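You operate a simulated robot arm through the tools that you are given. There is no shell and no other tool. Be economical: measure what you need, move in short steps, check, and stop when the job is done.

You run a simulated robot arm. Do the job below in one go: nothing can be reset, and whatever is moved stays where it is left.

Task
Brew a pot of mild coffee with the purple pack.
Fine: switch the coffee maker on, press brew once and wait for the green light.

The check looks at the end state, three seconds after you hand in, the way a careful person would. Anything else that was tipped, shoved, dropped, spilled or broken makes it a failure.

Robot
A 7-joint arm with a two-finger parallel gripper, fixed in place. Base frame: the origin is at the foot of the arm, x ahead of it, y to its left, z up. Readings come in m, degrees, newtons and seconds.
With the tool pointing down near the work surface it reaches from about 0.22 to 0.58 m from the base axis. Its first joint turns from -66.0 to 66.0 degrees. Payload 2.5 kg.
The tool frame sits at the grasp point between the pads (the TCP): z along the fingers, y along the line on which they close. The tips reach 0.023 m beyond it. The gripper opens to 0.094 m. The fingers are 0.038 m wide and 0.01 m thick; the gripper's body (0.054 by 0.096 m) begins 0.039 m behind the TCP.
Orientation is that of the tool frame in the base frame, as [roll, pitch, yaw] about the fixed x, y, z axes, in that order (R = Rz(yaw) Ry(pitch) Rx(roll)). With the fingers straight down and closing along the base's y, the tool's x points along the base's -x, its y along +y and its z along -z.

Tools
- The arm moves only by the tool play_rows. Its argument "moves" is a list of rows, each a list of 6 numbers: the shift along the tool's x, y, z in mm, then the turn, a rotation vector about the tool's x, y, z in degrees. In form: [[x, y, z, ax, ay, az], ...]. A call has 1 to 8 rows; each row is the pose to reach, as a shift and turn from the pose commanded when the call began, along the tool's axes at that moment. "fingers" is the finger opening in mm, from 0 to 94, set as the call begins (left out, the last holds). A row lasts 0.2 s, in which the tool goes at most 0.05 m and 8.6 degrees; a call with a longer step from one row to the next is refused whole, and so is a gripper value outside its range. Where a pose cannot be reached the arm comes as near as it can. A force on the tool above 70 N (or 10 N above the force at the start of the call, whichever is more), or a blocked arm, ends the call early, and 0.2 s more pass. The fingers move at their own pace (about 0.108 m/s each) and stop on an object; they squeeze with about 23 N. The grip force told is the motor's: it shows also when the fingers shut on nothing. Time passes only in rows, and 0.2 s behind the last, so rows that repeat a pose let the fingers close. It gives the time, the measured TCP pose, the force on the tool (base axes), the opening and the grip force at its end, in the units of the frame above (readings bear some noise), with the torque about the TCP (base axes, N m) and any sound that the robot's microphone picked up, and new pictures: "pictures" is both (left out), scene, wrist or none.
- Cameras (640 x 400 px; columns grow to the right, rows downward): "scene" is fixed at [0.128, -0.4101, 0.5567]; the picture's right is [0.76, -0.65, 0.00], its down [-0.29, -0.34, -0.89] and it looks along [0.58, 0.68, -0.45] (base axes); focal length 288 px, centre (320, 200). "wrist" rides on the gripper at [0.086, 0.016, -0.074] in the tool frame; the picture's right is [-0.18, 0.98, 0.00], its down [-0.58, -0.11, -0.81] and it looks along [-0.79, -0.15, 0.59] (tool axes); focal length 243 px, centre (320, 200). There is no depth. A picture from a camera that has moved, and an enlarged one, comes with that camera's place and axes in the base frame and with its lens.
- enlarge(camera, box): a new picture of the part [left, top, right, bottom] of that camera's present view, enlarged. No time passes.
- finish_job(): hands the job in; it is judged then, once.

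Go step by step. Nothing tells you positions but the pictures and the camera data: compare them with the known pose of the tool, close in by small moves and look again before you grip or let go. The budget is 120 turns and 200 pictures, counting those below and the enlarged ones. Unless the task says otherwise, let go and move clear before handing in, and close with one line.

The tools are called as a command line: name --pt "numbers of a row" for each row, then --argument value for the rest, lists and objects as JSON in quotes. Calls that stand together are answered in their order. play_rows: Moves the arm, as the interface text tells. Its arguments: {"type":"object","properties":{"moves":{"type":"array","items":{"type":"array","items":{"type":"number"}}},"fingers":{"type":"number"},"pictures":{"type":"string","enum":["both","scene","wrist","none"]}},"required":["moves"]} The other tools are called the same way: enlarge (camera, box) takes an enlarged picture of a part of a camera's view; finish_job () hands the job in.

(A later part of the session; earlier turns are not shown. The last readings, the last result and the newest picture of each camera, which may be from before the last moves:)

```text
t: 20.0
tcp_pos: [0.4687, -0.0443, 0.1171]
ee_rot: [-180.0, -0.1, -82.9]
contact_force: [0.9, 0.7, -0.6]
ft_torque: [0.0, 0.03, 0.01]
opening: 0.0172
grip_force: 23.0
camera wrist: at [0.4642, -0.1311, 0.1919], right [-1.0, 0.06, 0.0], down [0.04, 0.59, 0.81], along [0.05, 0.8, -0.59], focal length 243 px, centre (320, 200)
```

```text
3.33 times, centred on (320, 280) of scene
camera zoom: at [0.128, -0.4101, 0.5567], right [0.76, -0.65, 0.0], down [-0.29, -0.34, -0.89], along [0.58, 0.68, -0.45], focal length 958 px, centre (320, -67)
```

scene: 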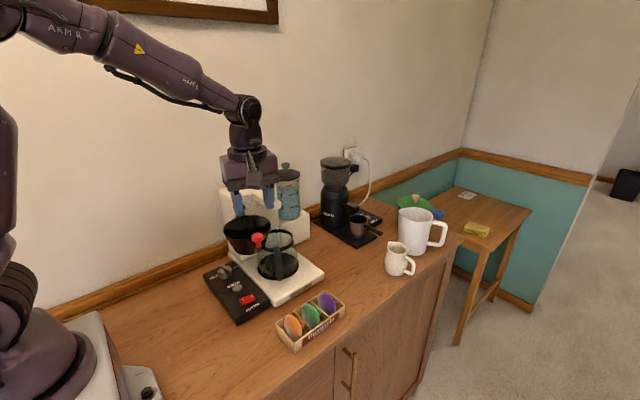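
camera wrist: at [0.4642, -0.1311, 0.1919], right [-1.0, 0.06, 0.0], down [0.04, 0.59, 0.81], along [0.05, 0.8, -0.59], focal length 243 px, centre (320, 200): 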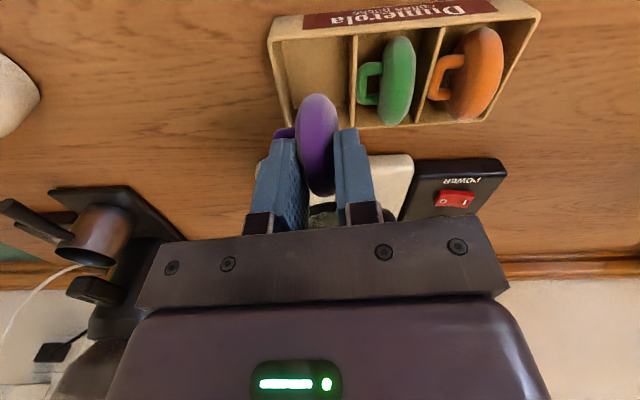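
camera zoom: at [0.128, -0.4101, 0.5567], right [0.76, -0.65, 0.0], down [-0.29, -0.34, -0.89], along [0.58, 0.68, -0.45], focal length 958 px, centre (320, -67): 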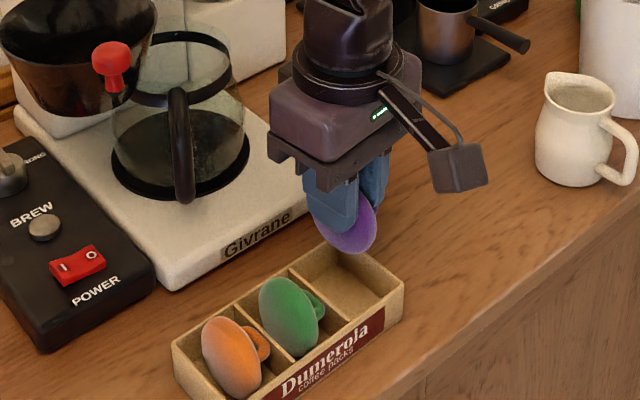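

Pack is held. Raising and moving over the swung-out basket.

play_rows --pt "0 0 -40 0 0 0" --pt "0 0 -80 0 0 0" --pt "0 0 -120 0 0 0" --pt "0 0 -160 0 0 0" --pt "0 0 -205 0 0 0" --pictures "none"

play_rows --pt "-31 13 0 0 0 0" --pt "-62 26 0 0 0 0" --pt "-93 39 0 0 0 0" --pt "-124 52 0 0 0 0" --pt "-155 65 0 0 0 0" --pt "-185 77 0 0 0 0" --pt "-185 77 0 0 0 0"

enlarge --camera "scene" --box '[180, 140, 320, 260]'

enlarge --camera "wrist" --box '[220, 60, 420, 230]'

```text
t: 21.2
tcp_pos: [0.4702, -0.0418, 0.3223]
ee_rot: [-179.9, 0.0, -82.9]
contact_force: [-0.1, 0.7, 0.2]
ft_torque: [0.02, 0.0, -0.01]
opening: 0.017
grip_force: 23.0
```

```text
t: 22.8
tcp_pos: [0.373, 0.1313, 0.3232]
ee_rot: [-180.0, 0.0, -82.9]
contact_force: [-1.0, -0.6, -0.1]
ft_torque: [0.02, 0.0, -0.02]
opening: 0.0166
grip_force: 23.1
camera wrist: at [0.3666, 0.043, 0.3975], right [-1.0, 0.06, 0.0], down [0.04, 0.59, 0.81], along [0.05, 0.8, -0.59], focal length 243 px, centre (320, 200)
```

scene: 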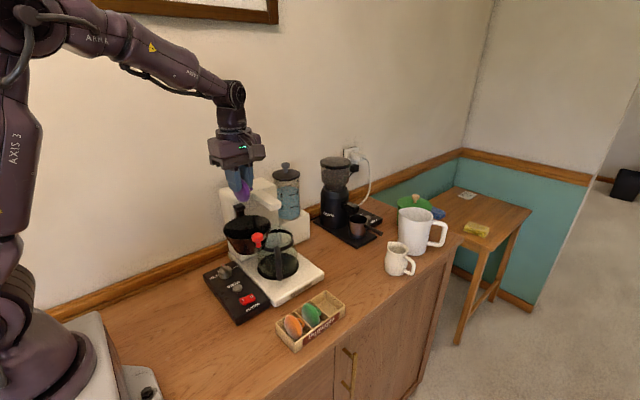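
wrist: 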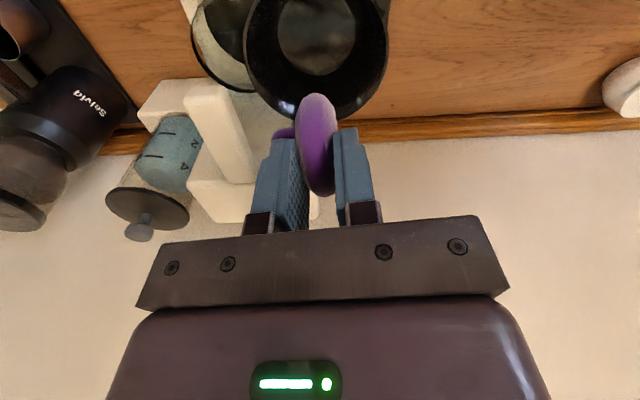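

```text
3.33 times, centred on (250, 200) of scene
camera zoom: at [0.128, -0.4101, 0.5567], right [0.76, -0.65, 0.0], down [-0.29, -0.34, -0.89], along [0.58, 0.68, -0.45], focal length 958 px, centre (553, 200)
```

zoom: 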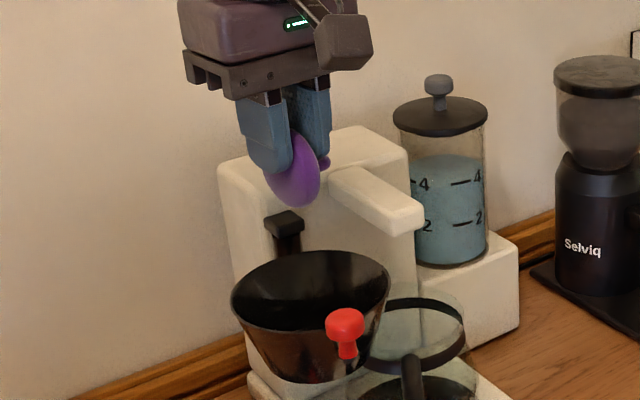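

```text
2.35 times, centred on (320, 145) of wrist
camera zoom: at [0.3666, 0.043, 0.3975], right [-1.0, 0.06, 0.0], down [0.04, 0.59, 0.81], along [0.05, 0.8, -0.59], focal length 571 px, centre (320, 329)
```

zoom: 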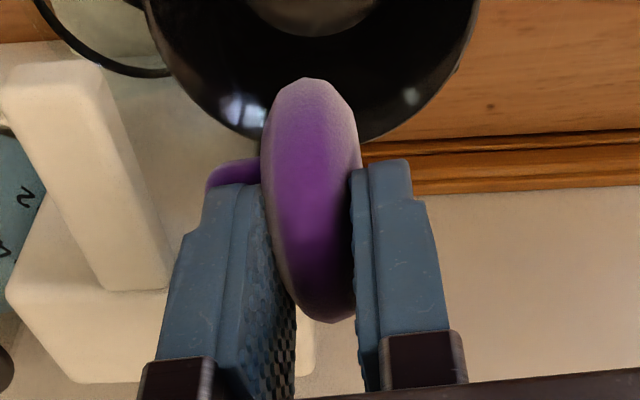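

Basket centre is beneath (≈(0.373,0.135)). Lowering the pack into it.

play_rows --pt "-2 4 40 0 0 0" --pt "-2 4 75 0 0 0" --pt "-2 4 95 0 0 0" --pt "-2 4 108 0 0 0" --pt "-2 4 114 0 0 0" --pictures "scene"

enlarge --camera "scene" --box '[190, 160, 310, 260]'

enlarge --camera "wrist" --box '[200, 60, 440, 230]'

```text
t: 24.0
tcp_pos: [0.3675, 0.1327, 0.2072]
ee_rot: [-180.0, -0.1, -82.9]
contact_force: [-0.1, -0.5, -0.8]
ft_torque: [-0.01, -0.03, -0.02]
opening: 0.0171
grip_force: 22.7
```

scene: 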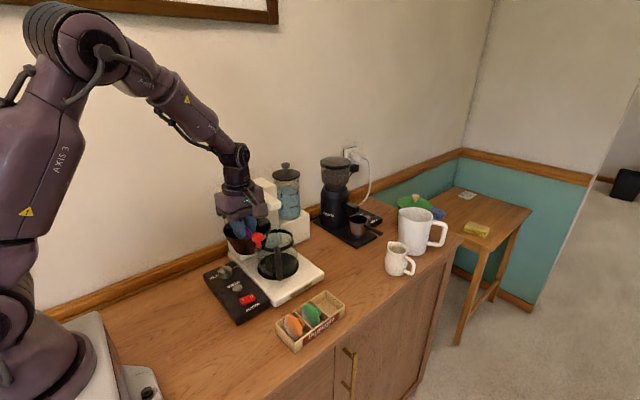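

```text
4.00 times, centred on (250, 210) of scene
camera zoom: at [0.128, -0.4101, 0.5567], right [0.76, -0.65, 0.0], down [-0.29, -0.34, -0.89], along [0.58, 0.68, -0.45], focal length 1150 px, centre (600, 160)
```

zoom: 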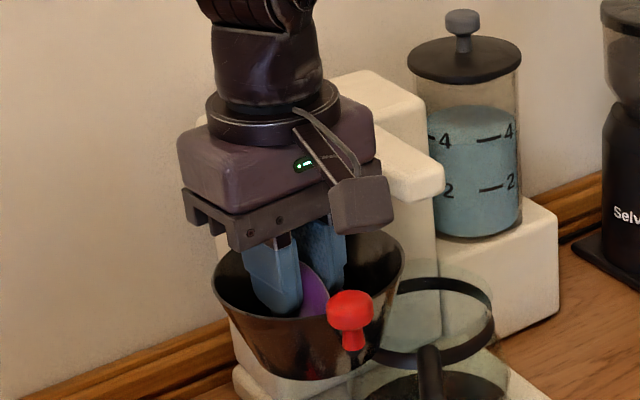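

```text
2.35 times, centred on (320, 145) of wrist
camera zoom: at [0.3616, 0.0443, 0.2816], right [-1.0, 0.06, 0.0], down [0.04, 0.59, 0.81], along [0.05, 0.8, -0.59], focal length 571 px, centre (320, 329)
```

zoom: 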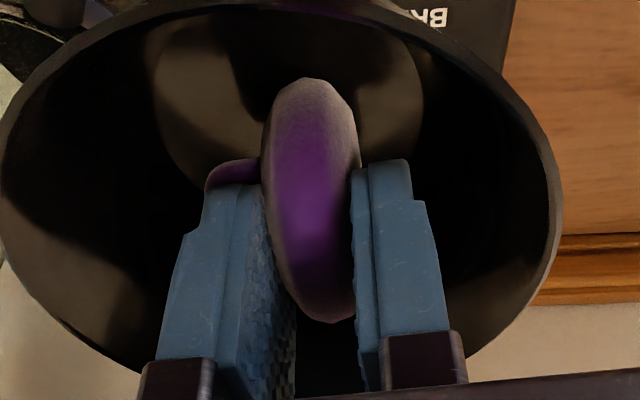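

Pack is inside the rim. Lowering gently to find the bottom.

play_rows --pt "0 0 4 0 0 0" --pt "0 0 8 0 0 0" --pictures "none"

```text
t: 24.6
tcp_pos: [0.3701, 0.1314, 0.2035]
ee_rot: [-179.1, 0.0, -83.1]
contact_force: [-2.9, -10.3, 58.4]
ft_torque: [-0.53, 0.29, -0.03]
opening: 0.0177
grip_force: 23.0
```

It touched the bottom; easing up 5 mm, then releasing and rising.

play_rows --pt "0 0 -5 0 0 0" --pt "0 0 -5 0 0 0" --pictures "none"

play_rows --pt "0 0 0 0 0 0" --pt "0 0 0 0 0 0" --pt "0 0 -20 0 0 0" --pt "0 0 -50 0 0 0" --pt "0 0 -90 0 0 0" --pt "0 0 -110 0 0 0" --fingers 36

enlarge --camera "scene" --box '[190, 160, 310, 260]'

enlarge --camera "wrist" --box '[200, 0, 440, 160]'

```text
t: 25.2
tcp_pos: [0.3665, 0.1335, 0.2036]
ee_rot: [-179.9, 0.1, -82.8]
contact_force: [2.9, 6.1, 18.1]
ft_torque: [0.39, -0.08, 0.03]
opening: 0.0178
grip_force: 23.0
```

```text
t: 26.6
tcp_pos: [0.3663, 0.1326, 0.3132]
ee_rot: [-180.0, 0.0, -82.9]
contact_force: [-1.4, -0.8, 0.1]
ft_torque: [0.02, 0.0, 0.01]
opening: 0.0362
grip_force: 0.0
camera wrist: at [0.3601, 0.0459, 0.3883], right [-1.0, 0.06, 0.0], down [0.04, 0.59, 0.81], along [0.05, 0.8, -0.59], focal length 243 px, centre (320, 200)
```

scene: 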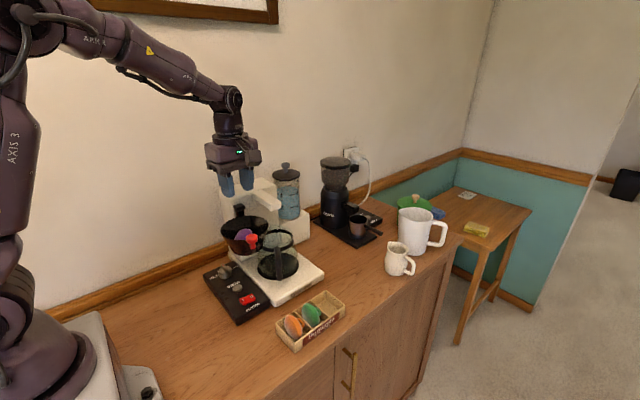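
wrist: 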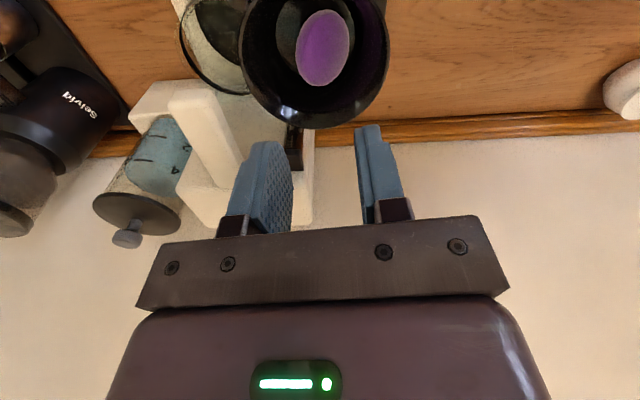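

```text
4.00 times, centred on (250, 210) of scene
camera zoom: at [0.128, -0.4101, 0.5567], right [0.76, -0.65, 0.0], down [-0.29, -0.34, -0.89], along [0.58, 0.68, -0.45], focal length 1150 px, centre (600, 160)
```

zoom: 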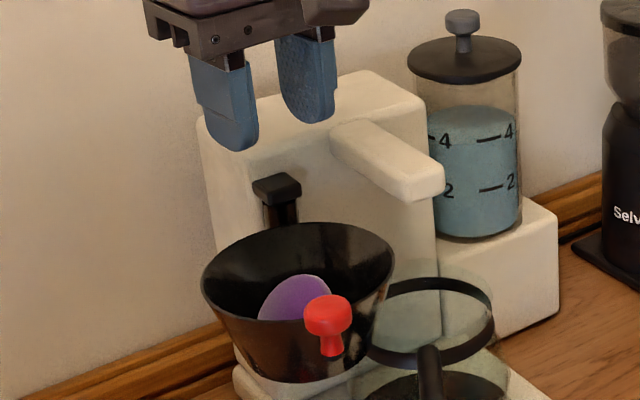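

```text
2.50 times, centred on (320, 80) of wrist
camera zoom: at [0.3601, 0.0459, 0.3883], right [-1.0, 0.06, 0.0], down [0.04, 0.59, 0.81], along [0.05, 0.8, -0.59], focal length 606 px, centre (320, 500)
```

zoom: 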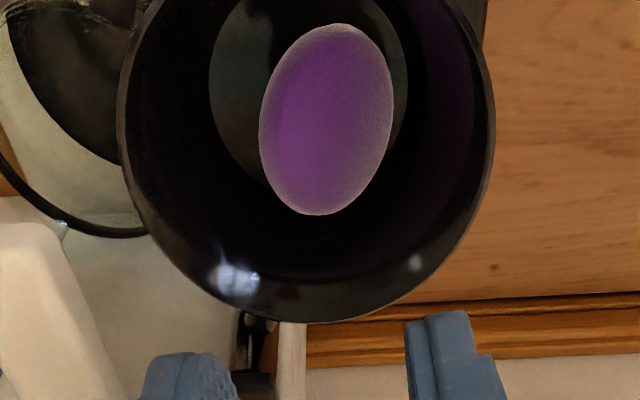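

The purple pack is in the basket. The basket drifted slightly; knob now near (0.341,0.055). Moving above it to re-grip.

play_rows --pt "18 8 0 0 0 6.5" --pt "37 17 0 0 0 13" --pt "55 25 0 0 0 20" --pt "74 34 20 0 0 26" --pt "74 34 40 0 0 26" --fingers 48 --pictures "wrist"

enlarge --camera "scene" --box '[190, 160, 310, 260]'

```text
t: 27.8
tcp_pos: [0.3435, 0.0554, 0.275]
ee_rot: [-180.0, 0.0, -108.9]
contact_force: [0.1, 0.3, -0.1]
ft_torque: [0.0, -0.04, -0.03]
opening: 0.0478
grip_force: 0.1
camera wrist: at [0.2989, -0.0207, 0.3488], right [-0.87, 0.49, 0.0], down [0.29, 0.51, 0.81], along [0.4, 0.7, -0.59], focal length 243 px, centre (320, 200)
```

wrist: 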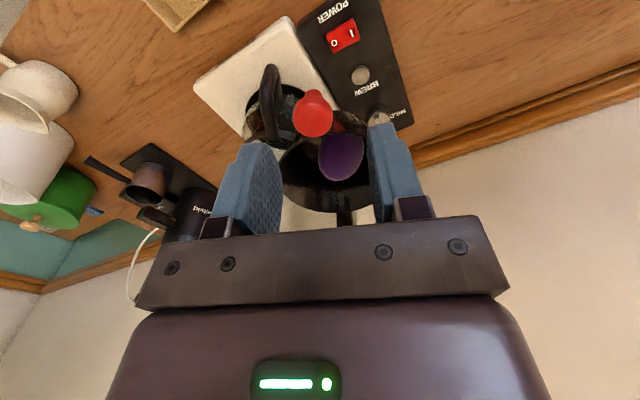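

```text
4.00 times, centred on (250, 210) of scene
camera zoom: at [0.128, -0.4101, 0.5567], right [0.76, -0.65, 0.0], down [-0.29, -0.34, -0.89], along [0.58, 0.68, -0.45], focal length 1150 px, centre (600, 160)
```

zoom: 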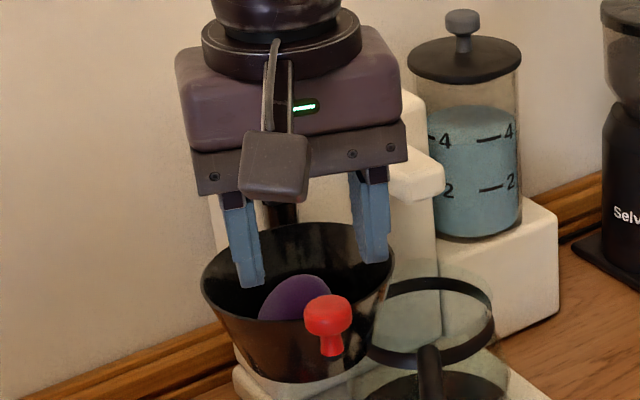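

Knob centred below the fingers. Descend and grip.

play_rows --pt "1 0 20 0 0 0" --pt "1 0 41 0 0 0" --pt "1 0 41 0 0 0" --pictures "none"

play_rows --pt "0 0 0 0 0 0" --pt "0 0 0 0 0 0" --fingers 10 --pictures "wrist"

```text
t: 28.6
tcp_pos: [0.3418, 0.0539, 0.2335]
ee_rot: [-179.9, 0.0, -109.0]
contact_force: [0.4, -0.2, -0.5]
ft_torque: [-0.01, -0.02, 0.0]
opening: 0.0481
grip_force: 0.0
```

```text
t: 29.2
tcp_pos: [0.3422, 0.0563, 0.2341]
ee_rot: [180.0, 0.0, -109.0]
contact_force: [-1.2, -0.9, -1.9]
ft_torque: [0.01, -0.02, 0.01]
opening: 0.0231
grip_force: 45.2
camera wrist: at [0.2984, -0.021, 0.3082], right [-0.87, 0.49, 0.0], down [0.29, 0.51, 0.81], along [0.4, 0.7, -0.59], focal length 243 px, centre (320, 200)
```

wrist: 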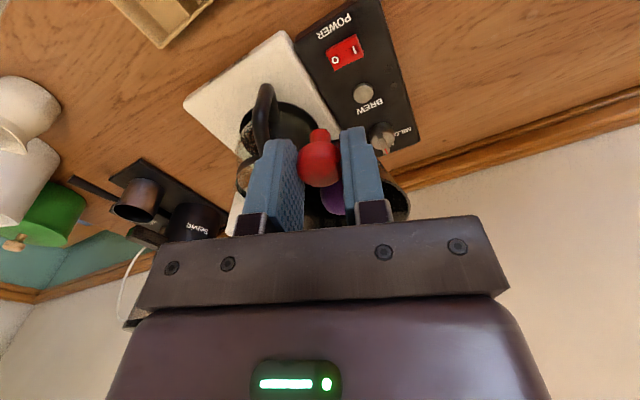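

Gripped. Swinging the basket back, first 36°.

play_rows --pt "-1 -18.3 0 0 0 -6" --pt "-3.8 -36.4 0 0 0 -12" --pt "-8.6 -54.1 0 0 0 -18" --pt "-15.1 -71.2 0 0 0 -24" --pt "-23.4 -87.5 0 0 0 -30" --pt "-33.4 -102.9 0 0 0 -36" --pictures "scene"

```text
t: 30.6
tcp_pos: [0.4491, 0.0504, 0.2344]
ee_rot: [179.9, -0.1, -72.9]
contact_force: [1.1, 1.9, -20.4]
ft_torque: [1.02, 0.31, -0.12]
opening: 0.0233
grip_force: 44.6
```

scene: 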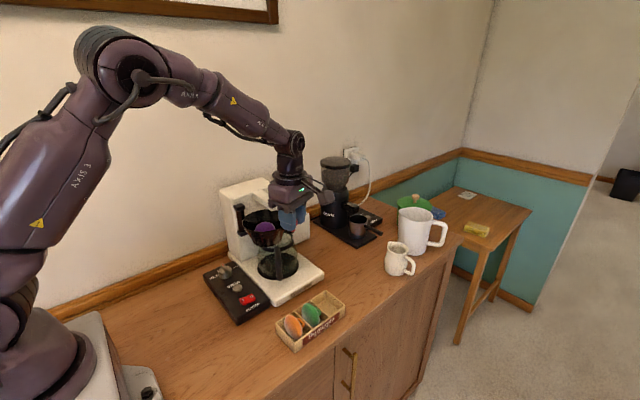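

Smooth. Completing the remaining ~25°.

play_rows --pt "-0.7 -15.3 0 0 0 -5" --pt "-2.7 -30.5 0 0 0 -10" --pt "-6 -45.4 0 0 0 -15" --pt "-10.6 -60 0 0 0 -20" --pt "-16.4 -74.2 0 0 0 -25" --pt "-17.5 -77 0 0 0 -26" --pictures "scene"

enlarge --camera "scene" --box '[220, 160, 340, 260]'

```text
t: 32.0
tcp_pos: [0.5193, 0.0918, 0.2358]
ee_rot: [179.9, -0.1, -47.0]
contact_force: [-3.1, -2.1, -8.0]
ft_torque: [-0.56, -0.45, -0.18]
opening: 0.0232
grip_force: 44.9
```

scene: 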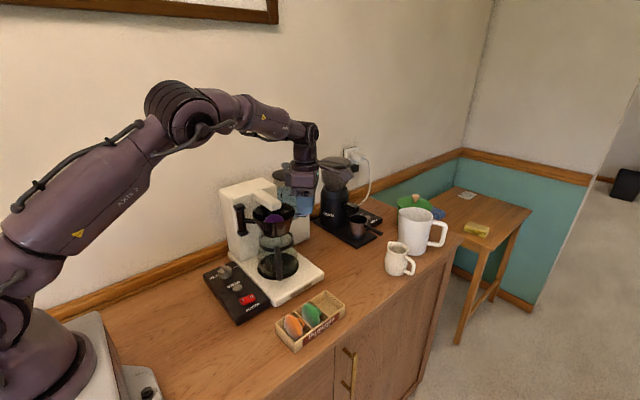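

```text
4.00 times, centred on (280, 210) of scene
camera zoom: at [0.1281, -0.4101, 0.5567], right [0.76, -0.65, 0.0], down [-0.29, -0.34, -0.89], along [0.58, 0.68, -0.45], focal length 1150 px, centre (480, 160)
```

zoom: 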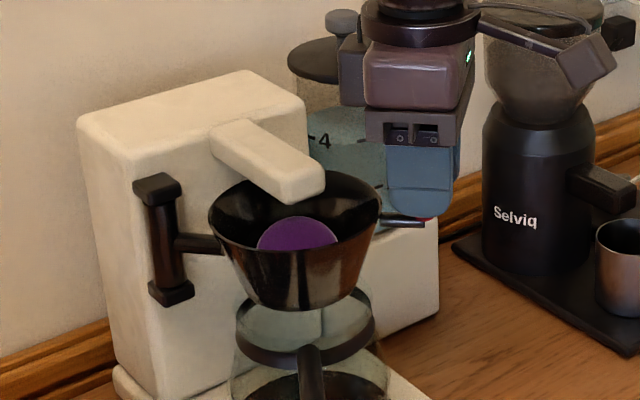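

The basket is back at its starting position under the spout. Release and rise, then compare.

play_rows --pt "0 0 0 0 0 0" --pt "0 0 0 0 0 0" --pt "0 0 -30 0 0 0" --pt "0 0 -70 0 0 0" --fingers 48 --pictures "none"

enlarge --camera "scene" --box '[220, 160, 340, 260]'

```text
t: 33.0
tcp_pos: [0.5202, 0.0913, 0.3051]
ee_rot: [-180.0, 0.0, -46.9]
contact_force: [0.4, 0.4, 0.6]
ft_torque: [0.0, 0.01, -0.01]
opening: 0.0481
grip_force: 0.1
```

```text
4.00 times, centred on (280, 210) of scene
camera zoom: at [0.128, -0.4101, 0.5567], right [0.76, -0.65, 0.0], down [-0.29, -0.34, -0.89], along [0.58, 0.68, -0.45], focal length 1150 px, centre (480, 160)
```

zoom: 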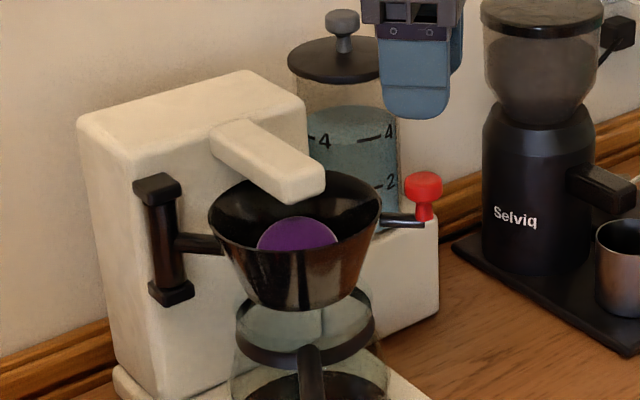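

Closed exactly as before with the pack inside. Next the dial: moving to view the control panel.

play_rows --pt "-17 38 0 0 0 6" --pt "-35 77 0 0 0 12" --pt "-52 115 0 0 0 19" --pt "-85 117 5 0 0 27" --pt "-118 118 25 0 0 35" --pt "-152 118 50 0 0 43" --pt "-152 118 50 0 0 43" --pictures "wrist"

enlarge --camera "wrist" --box '[220, 0, 420, 130]'

```text
t: 34.6
tcp_pos: [0.3295, 0.1228, 0.2534]
ee_rot: [-180.0, 0.0, -90.0]
contact_force: [-0.7, -0.5, -0.7]
ft_torque: [-0.02, -0.06, -0.01]
opening: 0.0481
grip_force: 0.1
camera wrist: at [0.3126, 0.0371, 0.3287], right [-0.98, 0.18, 0.0], down [0.11, 0.58, 0.81], along [0.15, 0.79, -0.59], focal length 243 px, centre (320, 200)
```

wrist: 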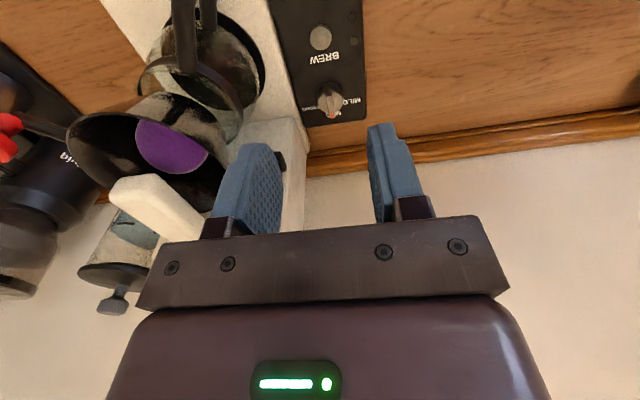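

```text
3.08 times, centred on (320, 65) of wrist
camera zoom: at [0.3126, 0.0371, 0.3287], right [-0.98, 0.18, 0.0], down [0.11, 0.58, 0.81], along [0.15, 0.79, -0.59], focal length 746 px, centre (320, 615)
```

zoom: 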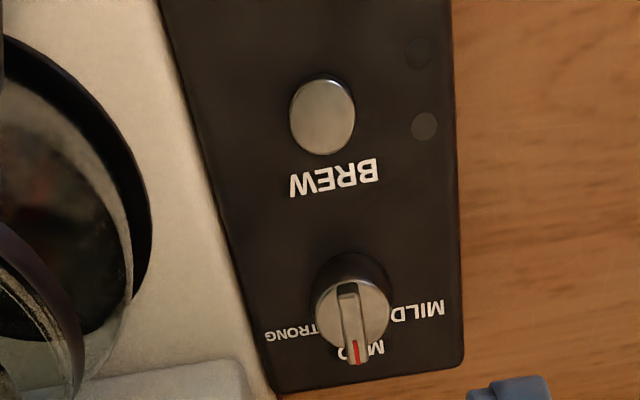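

The dial points to MED; MILD lies about 55–60° counter-clockwise. I'll move closer above the dial to refine its place.

play_rows --pt "-20 -2 35 0 0 0" --pt "-41 -3 70 0 0 0" --pt "-62 -3 105 0 0 0" --pt "-62 -3 105 0 0 0"

enlarge --camera "wrist" --box '[240, 60, 400, 180]'

enlarge --camera "scene" --box '[180, 200, 300, 300]'

```text
t: 35.6
tcp_pos: [0.3321, 0.1832, 0.1507]
ee_rot: [180.0, -0.1, -90.0]
contact_force: [0.3, -0.2, -0.6]
ft_torque: [-0.01, 0.02, -0.03]
opening: 0.048
grip_force: 0.0
camera wrist: at [0.3153, 0.0967, 0.2247], right [-0.98, 0.18, 0.0], down [0.11, 0.58, 0.81], along [0.15, 0.79, -0.59], focal length 243 px, centre (320, 200)
```

scene: 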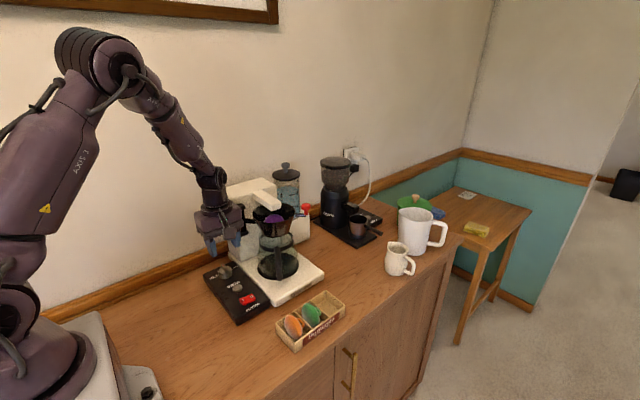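
wrist: 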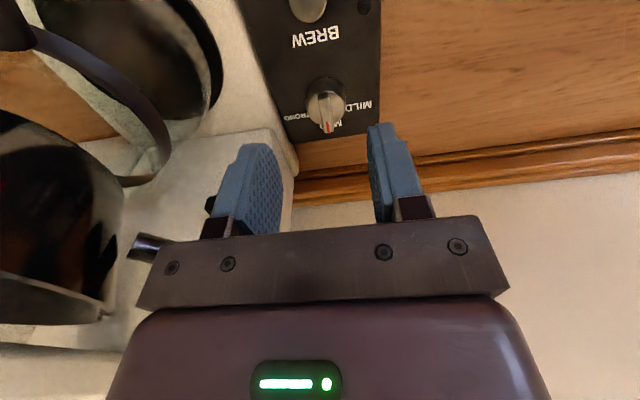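

```text
3.33 times, centred on (320, 120) of wrist
camera zoom: at [0.3153, 0.0967, 0.2247], right [-0.98, 0.18, 0.0], down [0.11, 0.58, 0.81], along [0.15, 0.79, -0.59], focal length 809 px, centre (320, 467)
```

zoom: 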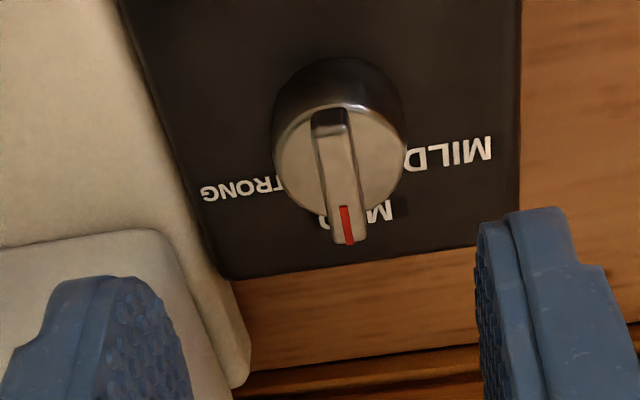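

```text
4.00 times, centred on (240, 250) of scene
camera zoom: at [0.128, -0.4101, 0.5567], right [0.76, -0.65, 0.0], down [-0.29, -0.34, -0.89], along [0.58, 0.68, -0.45], focal length 1150 px, centre (640, 0)
```

zoom: 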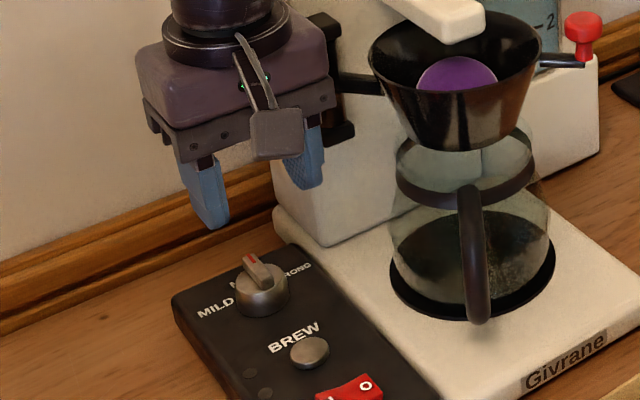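

Dial top is near (0.331,0.213,0.044), radius 16 mm, close to the hinge post. I'll grip the dial body with the closing line near the y axis (yaw 155→~210) to stay clear of the post; backing off to rotate first.

play_rows --pt "12 8 -18 0 0 0" --pt "24 16 -36 0 0 8" --pt "33 22 -50 0 0 16" --pt "33 22 -50 0 0 24" --pt "33 22 -50 0 0 32" --pt "33 22 -50 0 0 40" --pt "33 22 -50 0 0 48" --pt "33 22 -50 0 0 56" --pictures "none"

play_rows --pt "0 0 0 0 0 8.4" --pt "0 0 0 0 0 16.8" --pt "0 0 0 0 0 25.2" --pt "0 0 0 0 0 33.6" --pt "0 0 0 0 0 42" --pt "0 0 0 0 0 50.4" --pt "0 0 0 0 0 58.8" --pt "0 0 0 0 0 59"

```text
t: 37.4
tcp_pos: [0.3099, 0.1509, 0.1997]
ee_rot: [180.0, 0.1, -146.1]
contact_force: [1.4, -0.9, -1.1]
ft_torque: [0.0, -0.01, 0.01]
opening: 0.0479
grip_force: 0.0
```

```text
t: 39.2
tcp_pos: [0.3091, 0.152, 0.1995]
ee_rot: [-179.9, 0.0, 154.8]
contact_force: [0.2, -0.7, 0.5]
ft_torque: [0.01, 0.03, 0.02]
opening: 0.048
grip_force: 0.1
camera wrist: at [0.2378, 0.2035, 0.2737], right [0.58, 0.81, 0.0], down [0.48, -0.35, 0.81], along [0.65, -0.47, -0.59], focal length 243 px, centre (320, 200)
```

scene: 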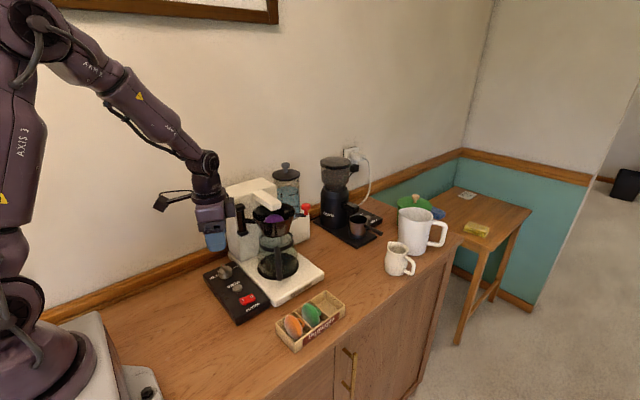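
wrist: 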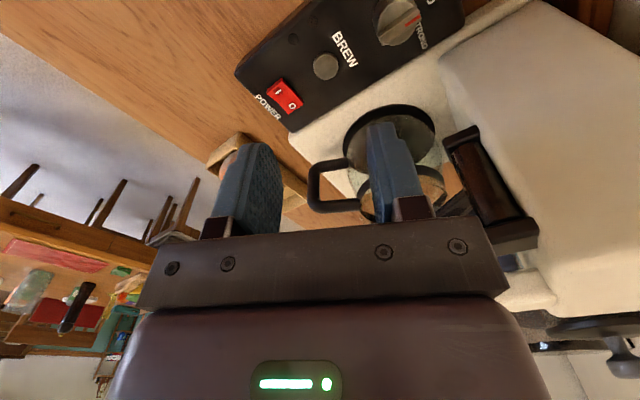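

This view gives a new angle on the dial; enlarging.

enlarge --camera "wrist" --box '[340, 0, 480, 80]'

enlarge --camera "wrist" --box '[230, 40, 370, 130]'

```text
4.57 times, centred on (410, 40) of wrist
camera zoom: at [0.2378, 0.2035, 0.2737], right [0.58, 0.81, 0.0], down [0.48, -0.35, 0.81], along [0.65, -0.47, -0.59], focal length 1109 px, centre (-91, 931)
```

zoom: 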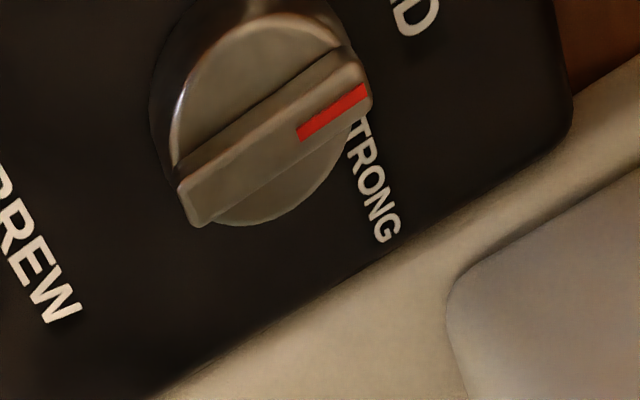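

```text
4.44 times, centred on (300, 85) of wrist
camera zoom: at [0.2378, 0.2035, 0.2737], right [0.58, 0.81, 0.0], down [0.48, -0.35, 0.81], along [0.65, -0.47, -0.59], focal length 1078 px, centre (409, 711)
```

zoom: 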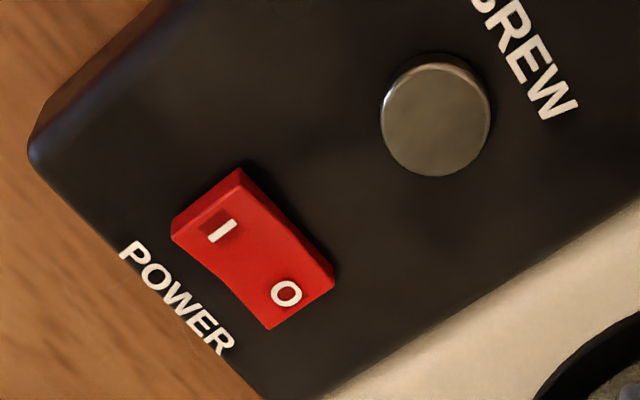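

Dial refined: (0.332,0.212), top z≈0.043. Moving above it and lowering to z 0.10 to check.

play_rows --pt "2 32 10 0 0 0" --pt "5 64 30 0 0 0" --pt "5 64 65 0 0 0" --pt "5 64 100 0 0 0" --pt "5 64 100 0 0 0"

enlarge --camera "wrist" --box '[230, 60, 410, 200]'

enlarge --camera "scene" --box '[180, 190, 300, 290]'

```text
t: 40.4
tcp_pos: [0.331, 0.2109, 0.1016]
ee_rot: [180.0, -0.1, 155.0]
contact_force: [0.5, -0.2, 0.3]
ft_torque: [0.03, -0.03, -0.01]
opening: 0.048
grip_force: 0.0
camera wrist: at [0.2592, 0.2629, 0.1755], right [0.58, 0.81, 0.0], down [0.48, -0.34, 0.81], along [0.66, -0.47, -0.59], focal length 243 px, centre (320, 200)
```

scene: 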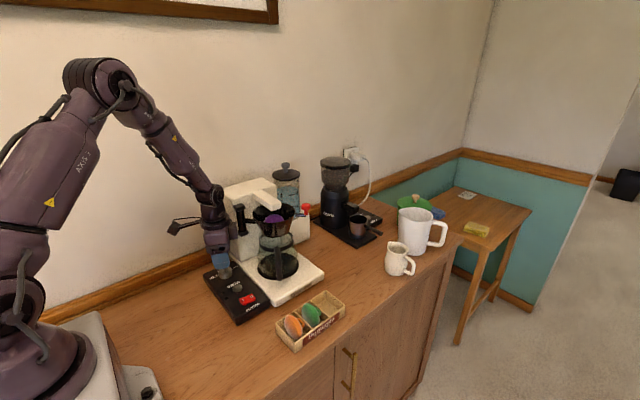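
wrist: 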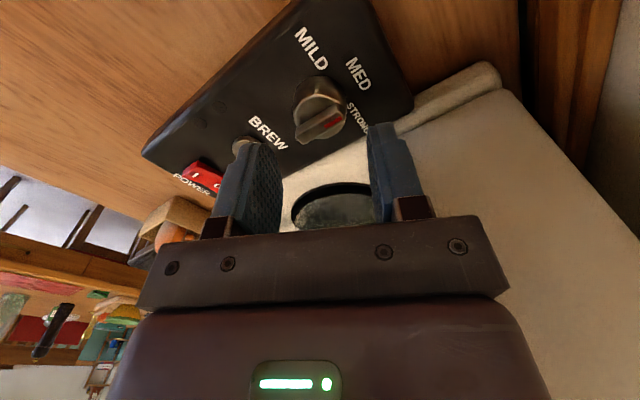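

```text
2.86 times, centred on (320, 130) of wrist
camera zoom: at [0.2592, 0.2629, 0.1755], right [0.58, 0.81, 0.0], down [0.48, -0.34, 0.81], along [0.66, -0.47, -0.59], focal length 693 px, centre (320, 400)
```

zoom: 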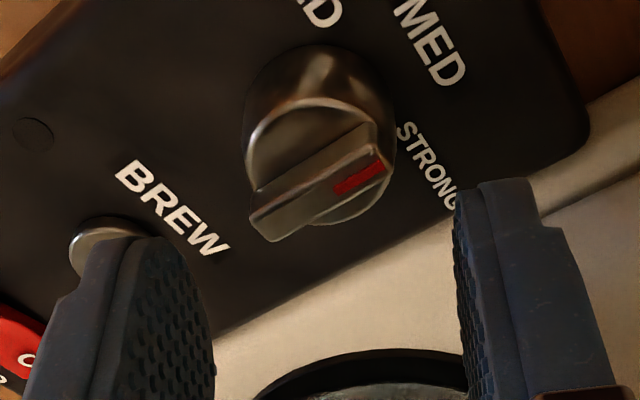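

```text
4.00 times, centred on (240, 240) of scene
camera zoom: at [0.128, -0.4101, 0.5567], right [0.76, -0.65, 0.0], down [-0.29, -0.34, -0.89], along [0.58, 0.68, -0.45], focal length 1150 px, centre (640, 40)
```

zoom: 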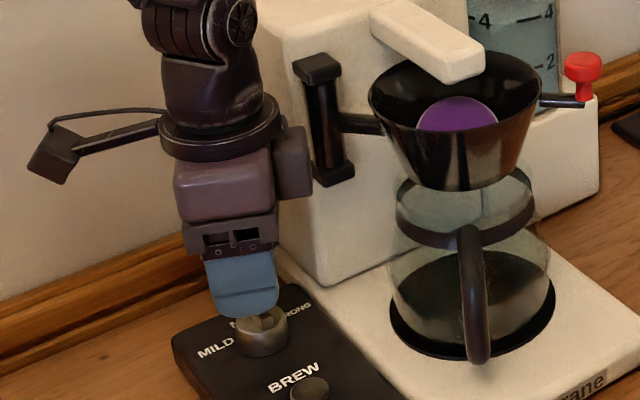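

A box on the gripper's back would pass near the tower, so I'll tilt the tool 15° about its closing axis (upper part leaning away from the machine), then descend.

play_rows --pt "1.5 1.3 0 0 -7.5 0" --pt "3.5 1.3 0 0 -15 0" --pt "3.5 1.3 0 0 -15 0" --pictures "wrist"

enlarge --camera "scene" --box '[180, 190, 300, 290]'

enlarge --camera "wrist" --box '[230, 60, 410, 200]'

```text
t: 41.2
tcp_pos: [0.3298, 0.2128, 0.0999]
ee_rot: [180.0, 15.1, 155.0]
contact_force: [0.2, -0.4, 0.0]
ft_torque: [0.0, 0.01, 0.01]
opening: 0.048
grip_force: 0.1
camera wrist: at [0.2421, 0.272, 0.1494], right [0.58, 0.82, 0.05], down [0.27, -0.25, 0.93], along [0.77, -0.52, -0.36], focal length 243 px, centre (320, 200)
```

wrist: 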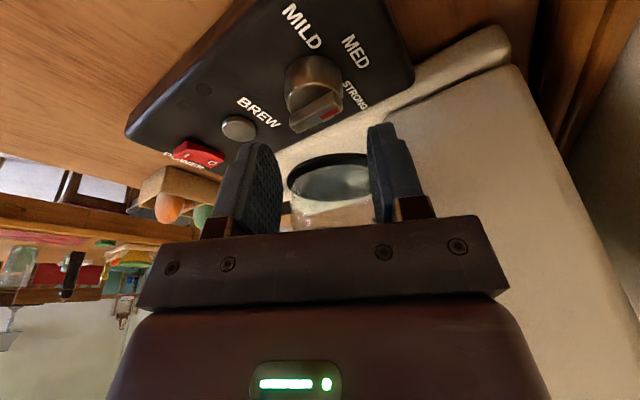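

```text
4.00 times, centred on (240, 240) of scene
camera zoom: at [0.128, -0.4101, 0.5567], right [0.76, -0.65, 0.0], down [-0.29, -0.34, -0.89], along [0.58, 0.68, -0.45], focal length 1150 px, centre (640, 40)
```

zoom: 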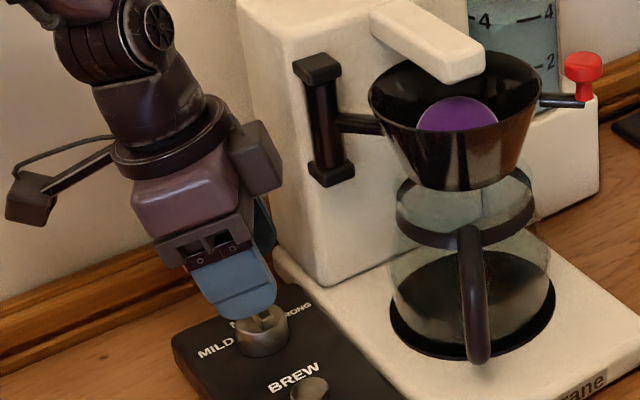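

```text
2.86 times, centred on (320, 130) of wrist
camera zoom: at [0.2421, 0.272, 0.1494], right [0.58, 0.82, 0.05], down [0.27, -0.25, 0.93], along [0.77, -0.52, -0.36], focal length 693 px, centre (320, 400)
```

zoom: 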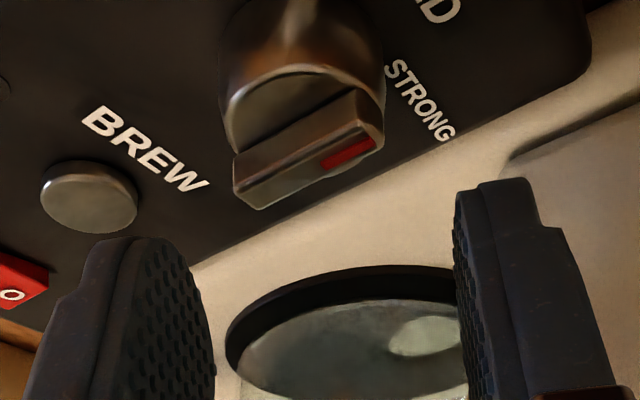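

Ample clearance now. Descend onto the dial body and grip.

play_rows --pt "5 0 18.5 0 0 0" --pt "8.5 0 32 0 0 0" --pt "11.4 0 42.5 0 0 0" --pt "11.4 0 42.5 0 0 0" --pictures "wrist"

enlarge --camera "wrist" --box '[230, 60, 410, 200]'

enlarge --camera "scene" --box '[190, 220, 270, 290]'

```text
t: 42.2
tcp_pos: [0.3301, 0.2144, 0.0579]
ee_rot: [-180.0, 15.0, 155.1]
contact_force: [-9.4, -3.6, 26.6]
ft_torque: [-0.01, 0.57, 0.06]
opening: 0.0479
grip_force: 0.1
camera wrist: at [0.2432, 0.2726, 0.1065], right [0.58, 0.82, 0.05], down [0.27, -0.25, 0.93], along [0.77, -0.52, -0.37], focal length 243 px, centre (320, 200)
```

wrist: 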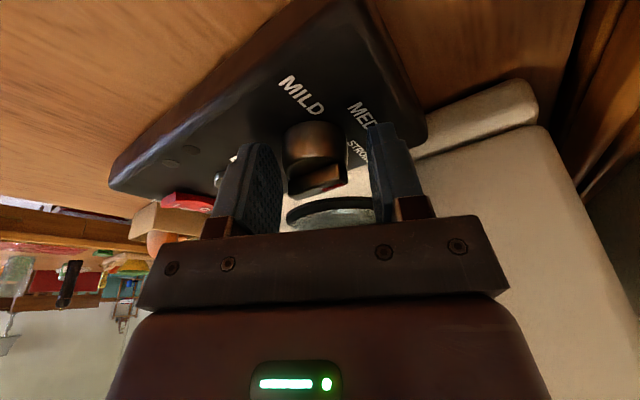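

```text
2.86 times, centred on (320, 130) of wrist
camera zoom: at [0.2432, 0.2726, 0.1065], right [0.58, 0.82, 0.05], down [0.27, -0.25, 0.93], along [0.77, -0.52, -0.37], focal length 693 px, centre (320, 400)
```

zoom: 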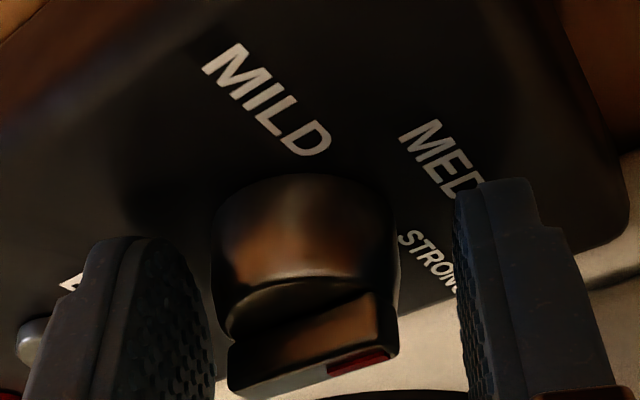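

```text
5.71 times, centred on (230, 255) of scene
camera zoom: at [0.1279, -0.4102, 0.5567], right [0.76, -0.65, 0.0], down [-0.29, -0.34, -0.89], along [0.58, 0.68, -0.45], focal length 1643 px, centre (834, -114)
```

zoom: 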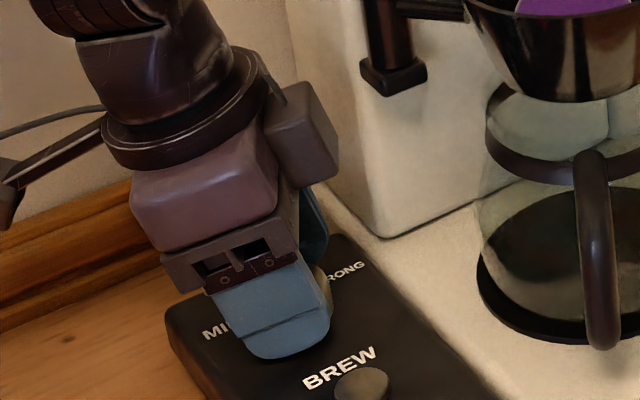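

Fingertips touched the panel; lift 3 mm, then close.

play_rows --pt "-1 0 -3.5 0 0 0" --pt "-1 0 -3.5 0 0 0" --pictures "none"

play_rows --pt "0 0 0 0 0 0" --pt "0 0 0 0 0 0" --pt "0 0 0 0 0 0" --fingers 12 --pictures "wrist"

enlarge --camera "wrist" --box '[230, 60, 410, 200]'

```text
t: 42.8
tcp_pos: [0.3313, 0.2133, 0.0599]
ee_rot: [-180.0, 14.9, 155.1]
contact_force: [-0.3, 0.3, -0.4]
ft_torque: [0.0, -0.01, 0.01]
opening: 0.048
grip_force: 0.2
```

```text
t: 43.6
tcp_pos: [0.3291, 0.2112, 0.0586]
ee_rot: [-179.7, 14.9, 154.9]
contact_force: [-12.4, -23.3, 12.3]
ft_torque: [0.82, -0.01, -0.11]
opening: 0.0327
grip_force: 44.8
camera wrist: at [0.2433, 0.2708, 0.109], right [0.58, 0.81, 0.04], down [0.28, -0.24, 0.93], along [0.77, -0.53, -0.37], focal length 243 px, centre (320, 200)
```

wrist: 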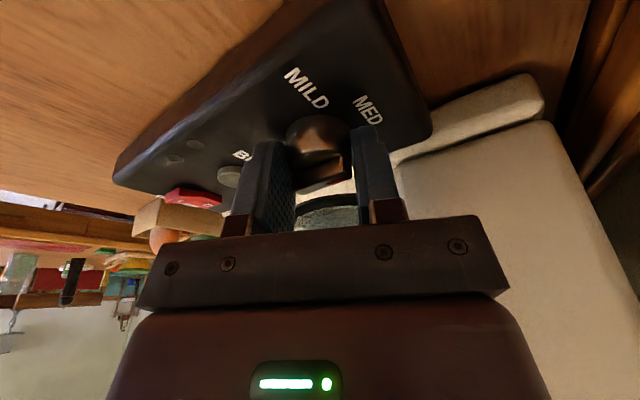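

```text
2.86 times, centred on (320, 130) of wrist
camera zoom: at [0.2433, 0.2708, 0.109], right [0.58, 0.81, 0.04], down [0.28, -0.24, 0.93], along [0.77, -0.53, -0.37], focal length 693 px, centre (320, 400)
```

zoom: 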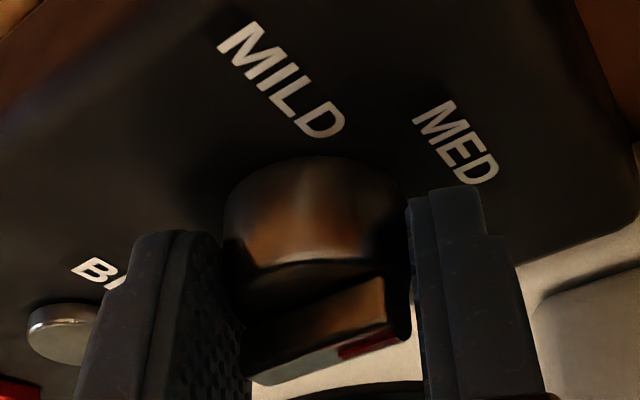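

Gripped. Turning counter-clockwise 30° about the vertical, with a small recentring.

play_rows --pt "0 -2 0 0 0 0" --pt "0 -2.4 0 -1.55 0 -5.8" --pt "0 -2.8 0 -3.1 0 -11.6" --pt "-0.2 -3.2 0 -4.66 0 -17.4" --pt "-0.3 -3.6 0 -6.2 0 -23.2" --pt "-0.5 -4 0 -7.8 0 -29" --pictures "wrist"

enlarge --camera "wrist" --box '[230, 60, 410, 200]'

enlarge --camera "scene" --box '[190, 220, 270, 290]'

```text
t: 45.0
tcp_pos: [0.3294, 0.2104, 0.0592]
ee_rot: [179.9, 15.2, -174.9]
contact_force: [18.4, -9.5, -7.4]
ft_torque: [-0.23, 0.84, -0.05]
opening: 0.0323
grip_force: 44.9
camera wrist: at [0.2248, 0.2175, 0.1086], right [0.09, 0.99, 0.05], down [0.36, -0.08, 0.93], along [0.93, -0.07, -0.36], focal length 243 px, centre (320, 200)
```

wrist: 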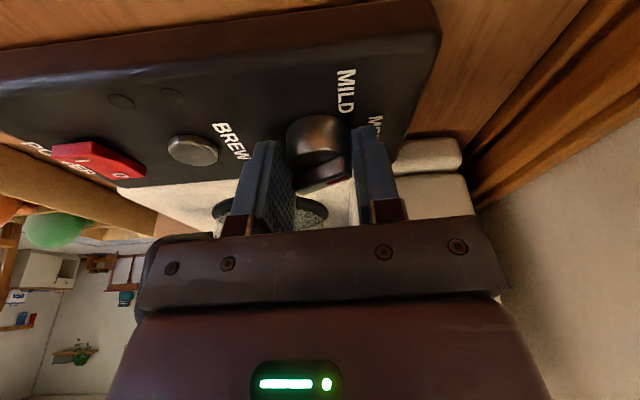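

```text
2.86 times, centred on (320, 130) of wrist
camera zoom: at [0.2248, 0.2175, 0.1086], right [0.09, 0.99, 0.05], down [0.36, -0.08, 0.93], along [0.93, -0.07, -0.36], focal length 693 px, centre (320, 400)
```

zoom: 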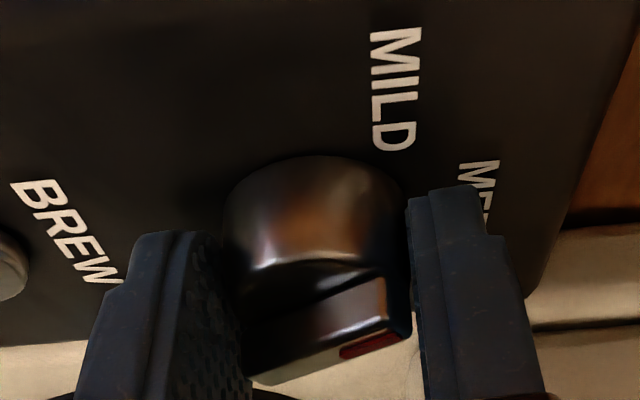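

```text
5.71 times, centred on (230, 255) of scene
camera zoom: at [0.1281, -0.4101, 0.5568], right [0.76, -0.65, 0.0], down [-0.29, -0.34, -0.89], along [0.58, 0.68, -0.45], focal length 1643 px, centre (834, -114)
```

zoom: 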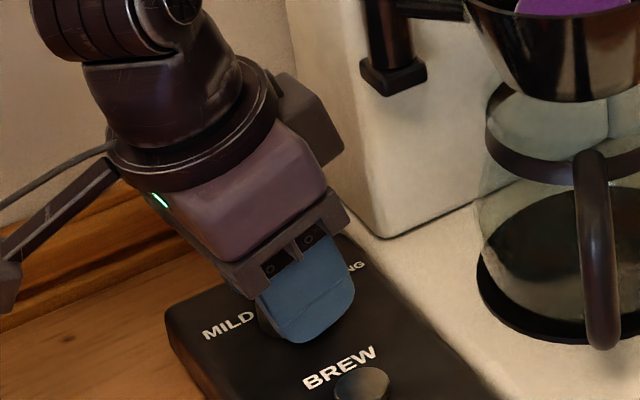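

The dial follows. Continue another 27°.

play_rows --pt "-1 -1.3 0 -1.55 0 -5.8" --pt "-1 -1.6 0 -3.1 0 -11.6" --pt "-1.2 -2 0 -4.66 0 -17.4" --pt "-1.3 -2.3 0 -6.2 0 -23.2" --pt "-1.4 -2.5 0 -7 0 -26.1" --pictures "wrist"

enlarge --camera "wrist" --box '[230, 60, 410, 200]'

enlarge --camera "scene" --box '[190, 220, 270, 290]'

```text
t: 46.2
tcp_pos: [0.3295, 0.2084, 0.0591]
ee_rot: [179.9, 15.1, -147.8]
contact_force: [12.4, 2.7, -9.0]
ft_torque: [0.31, -0.18, 0.02]
opening: 0.0325
grip_force: 45.0
camera wrist: at [0.2336, 0.168, 0.1089], right [-0.37, 0.93, 0.05], down [0.36, 0.09, 0.93], along [0.86, 0.36, -0.36], focal length 243 px, centre (320, 200)
```

wrist: 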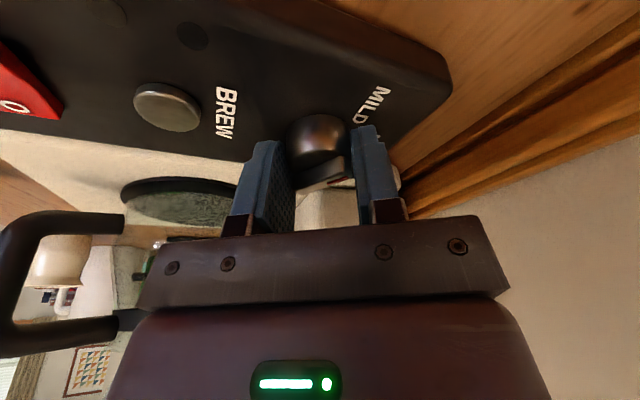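

```text
2.86 times, centred on (320, 130) of wrist
camera zoom: at [0.2336, 0.168, 0.1089], right [-0.37, 0.93, 0.05], down [0.36, 0.09, 0.93], along [0.86, 0.36, -0.36], focal length 693 px, centre (320, 400)
```

zoom: 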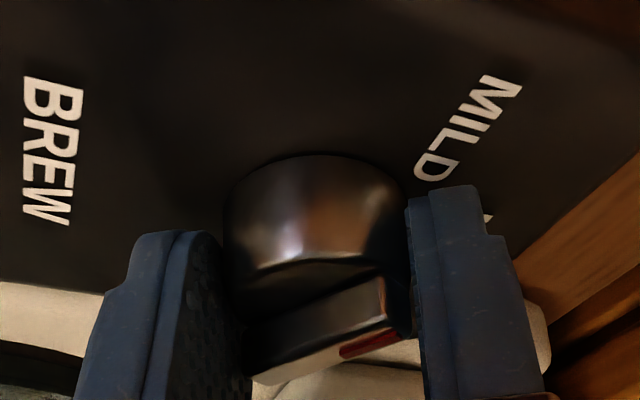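

```text
5.71 times, centred on (230, 255) of scene
camera zoom: at [0.1281, -0.4101, 0.5567], right [0.76, -0.65, 0.0], down [-0.29, -0.34, -0.89], along [0.58, 0.68, -0.45], focal length 1643 px, centre (834, -114)
```

zoom: 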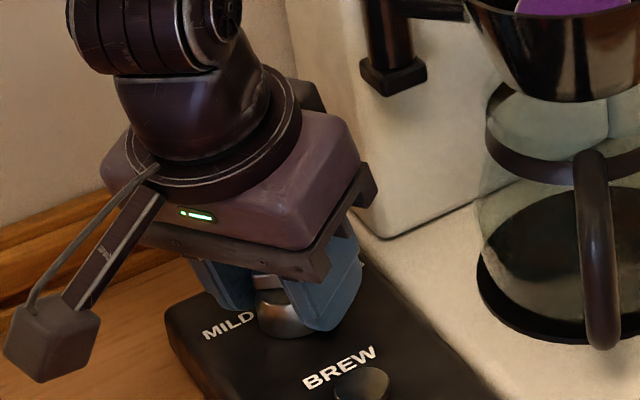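

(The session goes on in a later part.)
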